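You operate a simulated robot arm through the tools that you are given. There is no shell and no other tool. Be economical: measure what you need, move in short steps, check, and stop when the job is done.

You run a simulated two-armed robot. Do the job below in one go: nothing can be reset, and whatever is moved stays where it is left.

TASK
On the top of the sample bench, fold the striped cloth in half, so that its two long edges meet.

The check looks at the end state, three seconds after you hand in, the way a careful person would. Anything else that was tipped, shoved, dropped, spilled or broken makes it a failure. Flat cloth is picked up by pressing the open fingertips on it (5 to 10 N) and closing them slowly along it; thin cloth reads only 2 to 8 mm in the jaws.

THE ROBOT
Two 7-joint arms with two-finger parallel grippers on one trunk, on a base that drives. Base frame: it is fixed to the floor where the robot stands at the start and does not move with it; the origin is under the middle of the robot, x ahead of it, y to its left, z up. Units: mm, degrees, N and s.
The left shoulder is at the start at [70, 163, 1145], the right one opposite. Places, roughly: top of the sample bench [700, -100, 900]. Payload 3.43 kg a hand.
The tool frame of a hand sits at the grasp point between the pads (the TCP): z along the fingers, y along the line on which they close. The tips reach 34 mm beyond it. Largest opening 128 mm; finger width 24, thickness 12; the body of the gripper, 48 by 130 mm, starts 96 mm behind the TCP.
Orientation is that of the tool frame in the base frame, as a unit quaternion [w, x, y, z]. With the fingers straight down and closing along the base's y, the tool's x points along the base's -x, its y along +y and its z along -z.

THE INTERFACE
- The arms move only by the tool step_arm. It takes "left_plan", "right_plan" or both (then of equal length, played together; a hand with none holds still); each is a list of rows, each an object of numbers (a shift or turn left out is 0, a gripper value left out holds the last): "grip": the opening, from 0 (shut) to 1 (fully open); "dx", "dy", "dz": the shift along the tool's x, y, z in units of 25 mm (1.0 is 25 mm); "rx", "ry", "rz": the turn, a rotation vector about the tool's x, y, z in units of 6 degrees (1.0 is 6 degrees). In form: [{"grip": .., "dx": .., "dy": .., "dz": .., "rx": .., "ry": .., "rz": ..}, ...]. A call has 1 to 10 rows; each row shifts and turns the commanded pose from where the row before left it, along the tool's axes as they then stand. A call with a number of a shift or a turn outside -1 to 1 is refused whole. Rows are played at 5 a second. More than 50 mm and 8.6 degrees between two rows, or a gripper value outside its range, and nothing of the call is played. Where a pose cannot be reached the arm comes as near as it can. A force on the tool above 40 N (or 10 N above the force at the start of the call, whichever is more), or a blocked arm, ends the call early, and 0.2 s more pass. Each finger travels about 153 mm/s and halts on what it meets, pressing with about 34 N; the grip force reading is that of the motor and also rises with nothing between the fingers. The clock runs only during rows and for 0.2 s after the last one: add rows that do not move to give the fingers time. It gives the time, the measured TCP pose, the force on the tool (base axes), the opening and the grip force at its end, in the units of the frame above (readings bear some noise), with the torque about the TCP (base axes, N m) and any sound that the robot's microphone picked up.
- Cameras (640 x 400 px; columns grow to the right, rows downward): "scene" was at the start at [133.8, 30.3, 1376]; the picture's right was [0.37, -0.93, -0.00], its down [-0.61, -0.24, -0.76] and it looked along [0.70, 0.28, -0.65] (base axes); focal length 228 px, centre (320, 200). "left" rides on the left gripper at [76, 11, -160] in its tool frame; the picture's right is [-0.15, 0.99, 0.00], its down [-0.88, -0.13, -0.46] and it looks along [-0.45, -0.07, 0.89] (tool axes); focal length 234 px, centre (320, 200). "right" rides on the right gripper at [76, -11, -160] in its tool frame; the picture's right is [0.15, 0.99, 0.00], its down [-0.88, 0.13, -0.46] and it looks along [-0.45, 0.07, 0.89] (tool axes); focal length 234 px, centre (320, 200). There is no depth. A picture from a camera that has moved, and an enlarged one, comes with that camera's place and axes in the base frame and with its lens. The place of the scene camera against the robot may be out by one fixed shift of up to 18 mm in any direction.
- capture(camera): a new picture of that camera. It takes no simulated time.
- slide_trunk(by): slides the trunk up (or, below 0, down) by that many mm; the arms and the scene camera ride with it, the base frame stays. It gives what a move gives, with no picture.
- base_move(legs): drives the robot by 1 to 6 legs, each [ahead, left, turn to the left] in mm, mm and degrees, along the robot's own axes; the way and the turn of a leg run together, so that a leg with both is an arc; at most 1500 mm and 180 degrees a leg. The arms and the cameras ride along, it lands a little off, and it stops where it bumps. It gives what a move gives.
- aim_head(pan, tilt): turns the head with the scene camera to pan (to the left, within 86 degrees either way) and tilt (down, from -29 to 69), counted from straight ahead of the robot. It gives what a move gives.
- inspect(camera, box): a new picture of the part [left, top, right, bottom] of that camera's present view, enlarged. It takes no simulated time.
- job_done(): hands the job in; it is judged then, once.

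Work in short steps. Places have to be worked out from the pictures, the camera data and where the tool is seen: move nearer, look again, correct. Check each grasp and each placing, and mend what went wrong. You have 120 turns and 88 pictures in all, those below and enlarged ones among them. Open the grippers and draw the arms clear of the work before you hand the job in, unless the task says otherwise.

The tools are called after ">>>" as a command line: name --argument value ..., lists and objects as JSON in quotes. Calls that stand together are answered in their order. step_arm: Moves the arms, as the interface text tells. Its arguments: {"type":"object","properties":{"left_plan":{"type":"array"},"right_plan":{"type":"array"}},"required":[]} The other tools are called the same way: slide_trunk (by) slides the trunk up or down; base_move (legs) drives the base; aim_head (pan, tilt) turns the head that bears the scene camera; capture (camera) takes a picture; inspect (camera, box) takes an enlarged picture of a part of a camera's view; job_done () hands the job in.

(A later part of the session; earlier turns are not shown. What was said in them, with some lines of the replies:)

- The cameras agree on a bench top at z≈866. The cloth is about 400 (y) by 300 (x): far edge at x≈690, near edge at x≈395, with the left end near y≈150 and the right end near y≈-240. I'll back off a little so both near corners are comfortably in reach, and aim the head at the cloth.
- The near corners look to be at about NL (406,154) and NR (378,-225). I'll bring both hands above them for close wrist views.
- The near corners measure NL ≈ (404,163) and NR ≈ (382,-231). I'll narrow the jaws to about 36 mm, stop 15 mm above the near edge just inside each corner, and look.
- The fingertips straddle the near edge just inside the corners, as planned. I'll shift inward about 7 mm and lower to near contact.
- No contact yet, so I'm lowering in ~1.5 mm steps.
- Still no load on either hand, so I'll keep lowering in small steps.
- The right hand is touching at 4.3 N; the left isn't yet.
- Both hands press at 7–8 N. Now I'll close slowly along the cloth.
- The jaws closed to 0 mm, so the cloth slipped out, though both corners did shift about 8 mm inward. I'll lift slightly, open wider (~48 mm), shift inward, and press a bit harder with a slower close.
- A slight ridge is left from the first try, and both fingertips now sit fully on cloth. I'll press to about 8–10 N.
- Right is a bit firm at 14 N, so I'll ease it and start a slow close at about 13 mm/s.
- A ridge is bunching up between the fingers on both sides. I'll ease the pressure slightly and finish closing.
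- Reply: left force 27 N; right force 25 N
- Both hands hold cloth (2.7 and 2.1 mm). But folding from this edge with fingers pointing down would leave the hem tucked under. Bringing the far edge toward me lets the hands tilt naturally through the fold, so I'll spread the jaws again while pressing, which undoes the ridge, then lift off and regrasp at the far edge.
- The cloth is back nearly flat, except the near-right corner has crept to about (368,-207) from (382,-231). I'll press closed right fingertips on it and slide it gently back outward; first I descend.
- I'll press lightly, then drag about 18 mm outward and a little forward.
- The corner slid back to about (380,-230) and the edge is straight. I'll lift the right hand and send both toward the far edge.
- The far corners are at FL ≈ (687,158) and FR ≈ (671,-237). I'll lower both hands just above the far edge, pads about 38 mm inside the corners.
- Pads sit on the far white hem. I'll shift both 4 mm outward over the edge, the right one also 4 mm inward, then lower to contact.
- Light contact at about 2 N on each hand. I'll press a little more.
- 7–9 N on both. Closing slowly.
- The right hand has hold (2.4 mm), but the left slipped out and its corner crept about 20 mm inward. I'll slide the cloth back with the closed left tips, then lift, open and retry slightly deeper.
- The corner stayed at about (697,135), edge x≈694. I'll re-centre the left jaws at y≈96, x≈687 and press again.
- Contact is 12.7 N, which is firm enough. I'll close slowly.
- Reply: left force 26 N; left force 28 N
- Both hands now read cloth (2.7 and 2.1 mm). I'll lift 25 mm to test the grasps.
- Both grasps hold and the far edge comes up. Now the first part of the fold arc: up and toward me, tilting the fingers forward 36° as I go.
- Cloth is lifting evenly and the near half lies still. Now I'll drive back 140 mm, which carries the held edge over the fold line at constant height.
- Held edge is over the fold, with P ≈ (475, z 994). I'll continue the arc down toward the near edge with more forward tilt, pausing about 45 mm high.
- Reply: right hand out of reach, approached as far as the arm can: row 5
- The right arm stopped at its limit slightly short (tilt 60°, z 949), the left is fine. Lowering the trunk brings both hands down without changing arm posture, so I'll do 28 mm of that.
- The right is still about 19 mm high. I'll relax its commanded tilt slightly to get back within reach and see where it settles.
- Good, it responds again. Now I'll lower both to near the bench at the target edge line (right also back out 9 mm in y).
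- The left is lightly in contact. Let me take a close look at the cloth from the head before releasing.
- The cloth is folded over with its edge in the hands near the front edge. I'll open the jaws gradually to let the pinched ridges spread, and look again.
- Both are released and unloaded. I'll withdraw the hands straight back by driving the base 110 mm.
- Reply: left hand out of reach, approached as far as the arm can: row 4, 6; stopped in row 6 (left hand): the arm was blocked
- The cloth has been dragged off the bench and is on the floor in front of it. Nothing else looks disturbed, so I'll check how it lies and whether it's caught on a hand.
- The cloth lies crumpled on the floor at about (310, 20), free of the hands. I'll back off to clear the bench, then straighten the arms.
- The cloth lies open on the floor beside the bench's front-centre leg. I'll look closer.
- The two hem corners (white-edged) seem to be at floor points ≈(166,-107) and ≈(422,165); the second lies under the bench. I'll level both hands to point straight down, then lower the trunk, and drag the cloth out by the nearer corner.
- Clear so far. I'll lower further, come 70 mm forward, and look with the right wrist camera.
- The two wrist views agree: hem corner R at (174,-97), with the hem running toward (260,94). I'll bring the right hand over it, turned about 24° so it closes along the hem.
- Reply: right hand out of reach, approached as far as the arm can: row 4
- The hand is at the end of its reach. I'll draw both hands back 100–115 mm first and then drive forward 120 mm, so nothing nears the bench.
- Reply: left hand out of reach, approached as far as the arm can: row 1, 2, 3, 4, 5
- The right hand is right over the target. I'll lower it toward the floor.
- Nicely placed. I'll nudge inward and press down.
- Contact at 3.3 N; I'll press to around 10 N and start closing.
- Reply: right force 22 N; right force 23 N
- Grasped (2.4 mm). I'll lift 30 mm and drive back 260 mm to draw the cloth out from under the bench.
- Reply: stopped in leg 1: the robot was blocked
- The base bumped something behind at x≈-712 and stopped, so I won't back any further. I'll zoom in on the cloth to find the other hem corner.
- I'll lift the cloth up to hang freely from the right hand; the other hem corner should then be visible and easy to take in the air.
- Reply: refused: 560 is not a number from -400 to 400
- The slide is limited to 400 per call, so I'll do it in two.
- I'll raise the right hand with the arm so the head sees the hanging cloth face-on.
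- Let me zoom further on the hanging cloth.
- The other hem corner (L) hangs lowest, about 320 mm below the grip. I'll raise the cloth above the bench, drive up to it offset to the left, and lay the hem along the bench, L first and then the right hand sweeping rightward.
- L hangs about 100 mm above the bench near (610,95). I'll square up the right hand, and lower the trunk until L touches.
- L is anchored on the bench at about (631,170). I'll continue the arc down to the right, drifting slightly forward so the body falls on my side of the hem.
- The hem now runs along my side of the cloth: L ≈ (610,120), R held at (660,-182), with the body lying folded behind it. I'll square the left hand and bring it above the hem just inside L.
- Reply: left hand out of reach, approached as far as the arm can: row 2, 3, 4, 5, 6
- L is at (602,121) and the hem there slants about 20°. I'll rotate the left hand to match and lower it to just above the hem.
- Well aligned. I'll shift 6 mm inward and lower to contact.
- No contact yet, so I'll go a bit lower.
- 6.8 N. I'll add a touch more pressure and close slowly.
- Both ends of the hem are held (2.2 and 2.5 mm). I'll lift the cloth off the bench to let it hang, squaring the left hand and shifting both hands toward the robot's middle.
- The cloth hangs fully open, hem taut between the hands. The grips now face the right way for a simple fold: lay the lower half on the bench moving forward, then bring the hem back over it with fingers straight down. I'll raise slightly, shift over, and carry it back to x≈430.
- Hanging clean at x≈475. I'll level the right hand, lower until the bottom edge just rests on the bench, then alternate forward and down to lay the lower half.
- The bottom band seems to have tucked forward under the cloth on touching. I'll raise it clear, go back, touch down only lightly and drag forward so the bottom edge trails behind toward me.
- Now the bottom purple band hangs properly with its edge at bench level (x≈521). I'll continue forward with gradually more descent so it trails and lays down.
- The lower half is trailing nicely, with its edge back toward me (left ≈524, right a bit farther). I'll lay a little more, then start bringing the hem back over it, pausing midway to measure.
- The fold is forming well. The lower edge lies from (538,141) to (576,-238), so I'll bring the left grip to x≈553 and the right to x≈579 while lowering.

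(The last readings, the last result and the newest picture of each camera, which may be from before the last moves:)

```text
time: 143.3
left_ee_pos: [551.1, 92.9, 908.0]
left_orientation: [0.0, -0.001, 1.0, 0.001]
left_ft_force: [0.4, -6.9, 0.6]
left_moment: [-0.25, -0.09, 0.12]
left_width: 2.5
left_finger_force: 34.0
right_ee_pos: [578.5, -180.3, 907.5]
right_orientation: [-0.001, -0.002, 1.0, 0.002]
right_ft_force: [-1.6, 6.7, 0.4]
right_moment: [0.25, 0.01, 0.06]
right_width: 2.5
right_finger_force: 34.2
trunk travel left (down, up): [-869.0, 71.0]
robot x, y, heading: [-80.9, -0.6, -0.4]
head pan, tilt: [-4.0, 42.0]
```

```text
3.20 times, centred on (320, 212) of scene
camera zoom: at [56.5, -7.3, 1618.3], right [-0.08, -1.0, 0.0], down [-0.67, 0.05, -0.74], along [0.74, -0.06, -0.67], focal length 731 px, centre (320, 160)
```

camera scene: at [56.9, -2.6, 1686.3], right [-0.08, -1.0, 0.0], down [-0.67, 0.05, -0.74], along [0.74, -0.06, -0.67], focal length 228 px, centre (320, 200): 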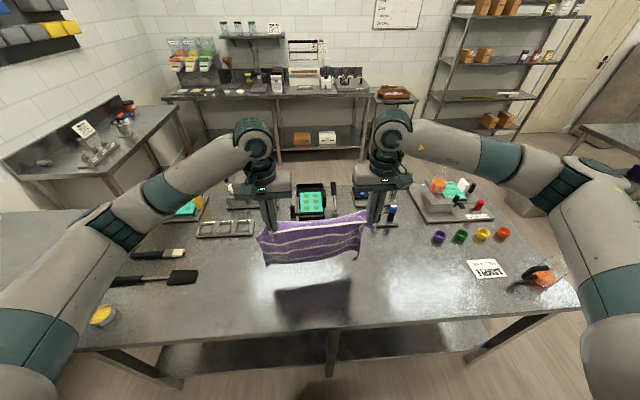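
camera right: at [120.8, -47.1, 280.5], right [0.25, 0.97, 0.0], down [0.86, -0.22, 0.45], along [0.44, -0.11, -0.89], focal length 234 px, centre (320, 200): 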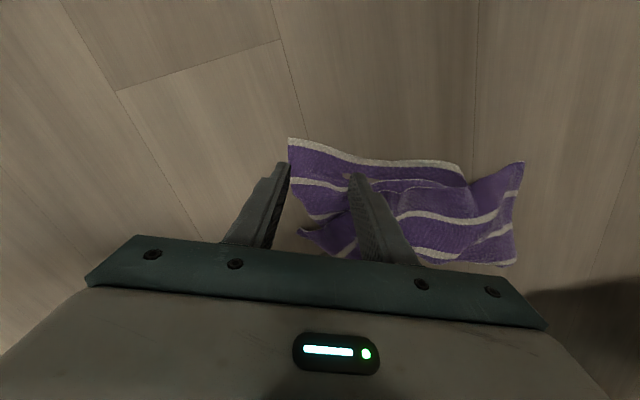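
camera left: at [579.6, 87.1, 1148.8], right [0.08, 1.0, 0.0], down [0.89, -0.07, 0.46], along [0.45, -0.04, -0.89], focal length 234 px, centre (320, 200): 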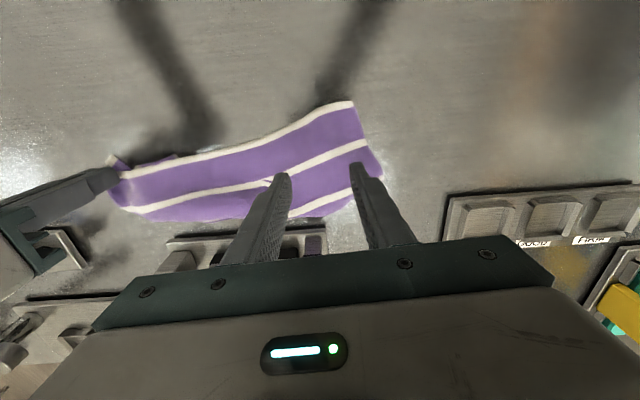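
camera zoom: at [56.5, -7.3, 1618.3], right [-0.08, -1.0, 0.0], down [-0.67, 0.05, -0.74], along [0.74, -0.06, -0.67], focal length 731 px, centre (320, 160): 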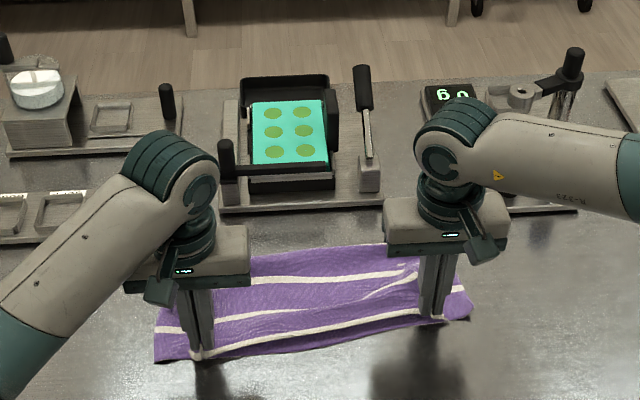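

The hem lies along the lower edge (gap ~0 at left, ~5–10 mm at right and mid). I'll shift the right 6 mm and left 3 mm toward me, lower to contact.

>>> step_arm --left_plan '[{"dx": 0.12, "dz": 0.15}, {"dz": 0.15}, {"dz": 0.08}, {}]' --right_plan '[{"dx": 0.25, "dz": 0.15}, {"dz": 0.15}, {"dz": 0.08}, {}]'

```text
time: 144.3
left_ee_pos: [548.1, 93.7, 898.5]
left_orientation: [-0.001, -0.001, 1.0, 0.0]
left_ft_force: [2.0, -6.4, 0.3]
left_moment: [-0.21, -0.08, 0.09]
left_width: 2.6
left_finger_force: 34.1
right_ee_pos: [572.8, -181.8, 898.8]
right_orientation: [-0.001, -0.001, 1.0, 0.002]
right_ft_force: [0.1, 6.1, 1.0]
right_moment: [0.23, 0.05, 0.11]
right_width: 2.3
right_finger_force: 33.8
trunk travel left (down, up): [-869.0, 71.0]
robot x, y, heading: [-82.8, -1.5, -0.4]
head pan, tilt: [-4.0, 42.0]
```

Nearly down. I'll press lightly and open the jaws gradually so the ridges spread out.

>>> step_arm --left_plan '[{"dz": 0.08}, {"dz": 0.04}, {"grip": 0.03}, {"grip": 0.06}, {"grip": 0.1}, {"grip": 0.15}, {"grip": 0.2}, {"grip": 0.25}, {"grip": 0.3}, {"grip": 0.35}]' --right_plan '[{"dz": 0.08}, {"dz": 0.04}, {"grip": 0.03}, {"grip": 0.06}, {"grip": 0.1}, {"grip": 0.15}, {"grip": 0.2}, {"grip": 0.25}, {"grip": 0.3}, {"grip": 0.35}]'

>>> capture --camera "left"

>>> capture --camera "right"

```text
time: 146.5
left_ee_pos: [546.7, 92.1, 896.3]
left_orientation: [0.002, -0.001, 1.0, 0.0]
left_ft_force: [1.0, -5.2, 13.5]
left_moment: [0.12, -0.12, -0.03]
left_width: 40.6
left_finger_force: 0.0
right_ee_pos: [572.1, -182.8, 896.9]
right_orientation: [0.001, -0.001, 1.0, 0.003]
right_ft_force: [0.5, 5.9, 14.7]
right_moment: [-0.16, -0.12, 0.08]
right_width: 41.0
right_finger_force: 0.0
trunk travel left (down, up): [-869.0, 71.0]
robot x, y, heading: [-82.0, -1.2, -0.3]
head pan, tilt: [-4.0, 42.0]
```

```text
11 pictures are left
camera left: at [469.7, 103.0, 1056.9], right [0.14, 0.99, 0.0], down [0.88, -0.13, 0.46], along [0.45, -0.07, -0.89], focal length 234 px, centre (320, 200)
```

left: 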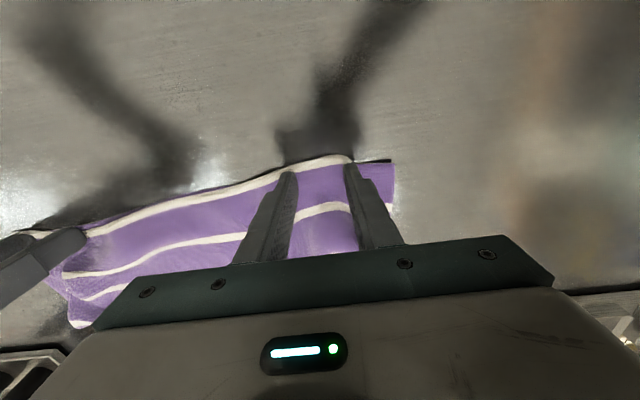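

```text
10 pictures are left
camera right: at [494.7, -193.8, 1056.9], right [-0.15, 0.99, 0.01], down [0.88, 0.13, 0.46], along [0.45, 0.07, -0.89], focal length 234 px, centre (320, 200)
```

right: 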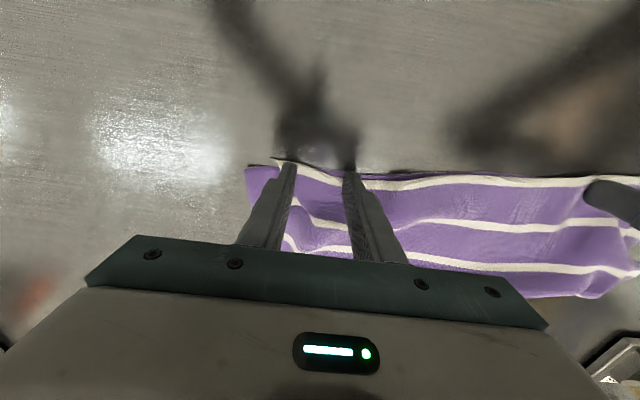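

The hem now lies right on the lower edge; only its ends are still gathered inward by 20–30 mm. Still pressing, I'll spread further with the outer fingers sliding outward (inner fingers stationary).

>>> step_arm --left_plan '[{"grip": 0.39, "dy": 0.1}, {"grip": 0.43, "dy": 0.1}, {"grip": 0.47, "dy": 0.1}, {"grip": 0.51, "dy": 0.1}, {"grip": 0.55, "dy": 0.1}, {"grip": 0.59, "dy": 0.1}, {}, {"dz": -0.4}, {"dz": -1}, {"dz": -1}]' --right_plan '[{"grip": 0.39, "dy": -0.1}, {"grip": 0.43, "dy": -0.1}, {"grip": 0.47, "dy": -0.1}, {"grip": 0.51, "dy": -0.1}, {"grip": 0.55, "dy": -0.1}, {"grip": 0.57, "dy": -0.05}, {}, {"dz": -0.4}, {"dz": -1}, {"dz": -1}]'

>>> capture --camera "left"

>>> capture --camera "right"

```text
time: 148.7
left_ee_pos: [548.5, 109.0, 956.4]
left_orientation: [0.0, -0.001, 1.0, 0.002]
left_ft_force: [0.7, 0.4, 0.7]
left_moment: [0.01, 0.03, 0.01]
left_width: 75.1
left_finger_force: 0.1
right_ee_pos: [572.9, -195.0, 954.7]
right_orientation: [-0.001, 0.0, 1.0, 0.002]
right_ft_force: [-0.1, -0.5, -0.8]
right_moment: [-0.03, 0.01, 0.04]
right_width: 72.9
right_finger_force: 0.0
trunk travel left (down, up): [-869.0, 71.0]
robot x, y, heading: [-86.2, 5.9, -0.2]
head pan, tilt: [-4.0, 42.0]
```

```text
9 pictures are left
camera left: at [472.5, 118.1, 1115.7], right [0.14, 0.99, 0.0], down [0.88, -0.13, 0.46], along [0.45, -0.06, -0.89], focal length 234 px, centre (320, 200)
```

left: 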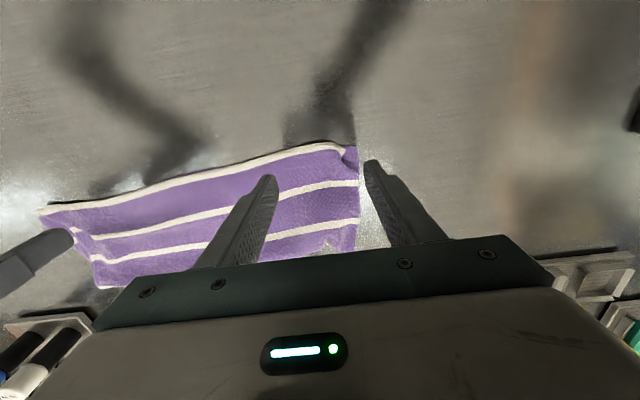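

```text
8 pictures are left
camera right: at [497.4, -208.1, 1114.7], right [-0.15, 0.99, 0.0], down [0.88, 0.13, 0.45], along [0.45, 0.07, -0.89], focal length 234 px, centre (320, 200)
```

right: 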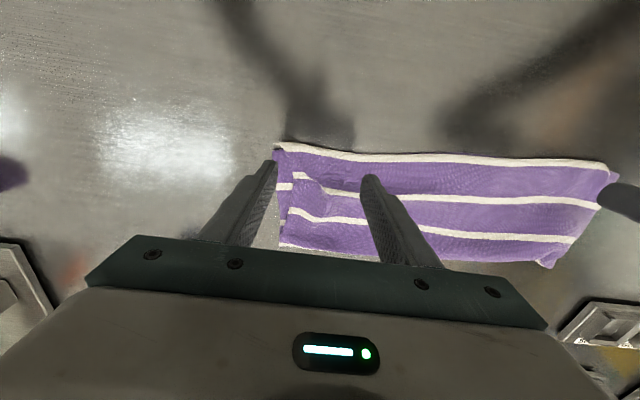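

That looks good: the hem lies along the lower edge and the ends reach the corners. I'll lift both hands clear and check from the head.

>>> step_arm --left_plan '[{"dz": -1}, {"dz": -1}, {"dz": -1}, {"dz": -1}, {"dz": -1}, {"dy": 1}, {"dy": 1}, {"dy": 1}, {"dy": 1}]' --right_plan '[{"dz": -1}, {"dz": -1}, {"dz": -1}, {"dz": -1}, {"dz": -1}, {"dy": -1}, {"dy": -1}, {"dy": -1}, {"dy": -1}]'

>>> inspect --camera "scene" --box '[230, 160, 410, 272]'

```text
time: 150.7
left_ee_pos: [547.4, 208.0, 1080.7]
left_orientation: [-0.001, -0.001, 1.0, 0.001]
left_ft_force: [0.3, 0.3, -1.4]
left_moment: [-0.02, 0.01, 0.01]
left_width: 75.5
left_finger_force: 0.0
right_ee_pos: [572.8, -296.7, 1080.7]
right_orientation: [-0.001, 0.0, 1.0, 0.003]
right_ft_force: [-0.7, -0.5, 0.6]
right_moment: [-0.03, -0.01, -0.03]
right_width: 72.8
right_finger_force: 0.0
trunk travel left (down, up): [-869.0, 71.0]
robot x, y, heading: [-80.7, 0.0, -0.6]
head pan, tilt: [-4.0, 42.0]
```

```text
3.56 times, centred on (320, 216) of scene
camera zoom: at [56.0, -7.2, 1618.4], right [-0.08, -1.0, 0.0], down [-0.67, 0.05, -0.74], along [0.74, -0.06, -0.67], focal length 812 px, centre (320, 143)
```

zoom: 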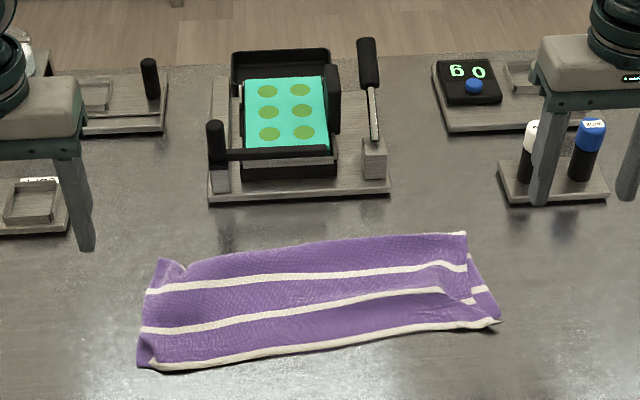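

The cloth is folded with both long edges together; nothing else is disturbed. One closer look along the front edge to confirm before finishing.

>>> inspect --camera "scene" --box '[264, 235, 324, 272]'

>>> inspect --camera "scene" --box '[318, 225, 378, 262]'

```text
10.67 times, centred on (294, 254) of scene
camera zoom: at [56.0, -7.2, 1618.4], right [-0.08, -1.0, 0.0], down [-0.67, 0.05, -0.74], along [0.74, -0.06, -0.67], focal length 2435 px, centre (597, -371)
```

zoom: 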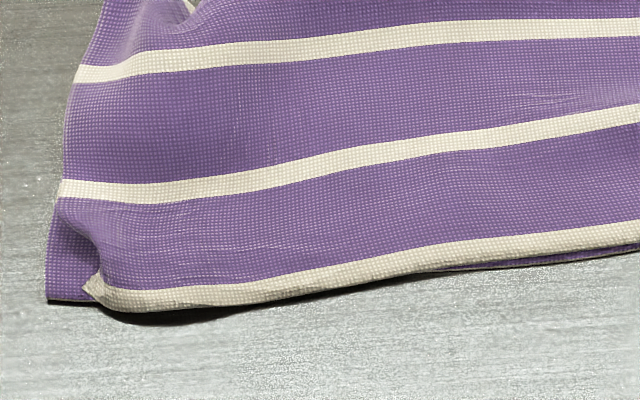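

```text
10.67 times, centred on (348, 244) of scene
camera zoom: at [56.0, -7.2, 1618.4], right [-0.08, -1.0, 0.0], down [-0.67, 0.05, -0.74], along [0.74, -0.06, -0.67], focal length 2435 px, centre (21, -264)
```

zoom: 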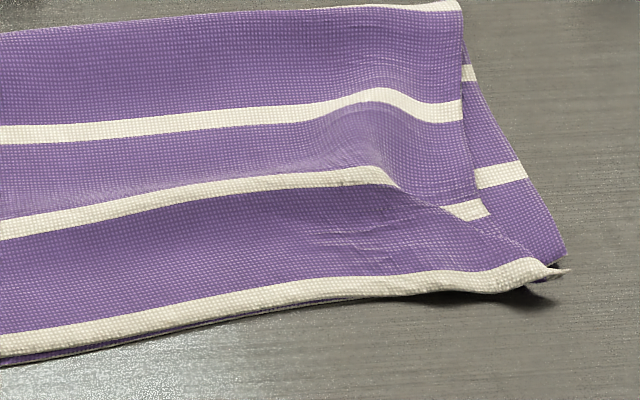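

The two long edges meet within a few millimetres along the whole front, hands are open and clear, so I hand the job in.

>>> job_done

```text
The job is handed in.
```

The striped cloth is folded in half on the sample bench, and its two long edges meet within a few millimetres all along the front. Three things were not clean:

- **Dropped cloth:** on my first fold the cloth slid off the bench onto the floor as I drew the hands back. I picked it up and folded it again on the bench.
- **Uneven right end:** the top layer has a small pleat there, and the lower layer shows past it by up to about 25 mm.
- **Base bump:** while I was pulling the cloth out from under the bench, the base backed into something behind the robot and stopped. I didn't look at what it hit, so I can't say whether anything there moved. Nothing on the bench looked disturbed.
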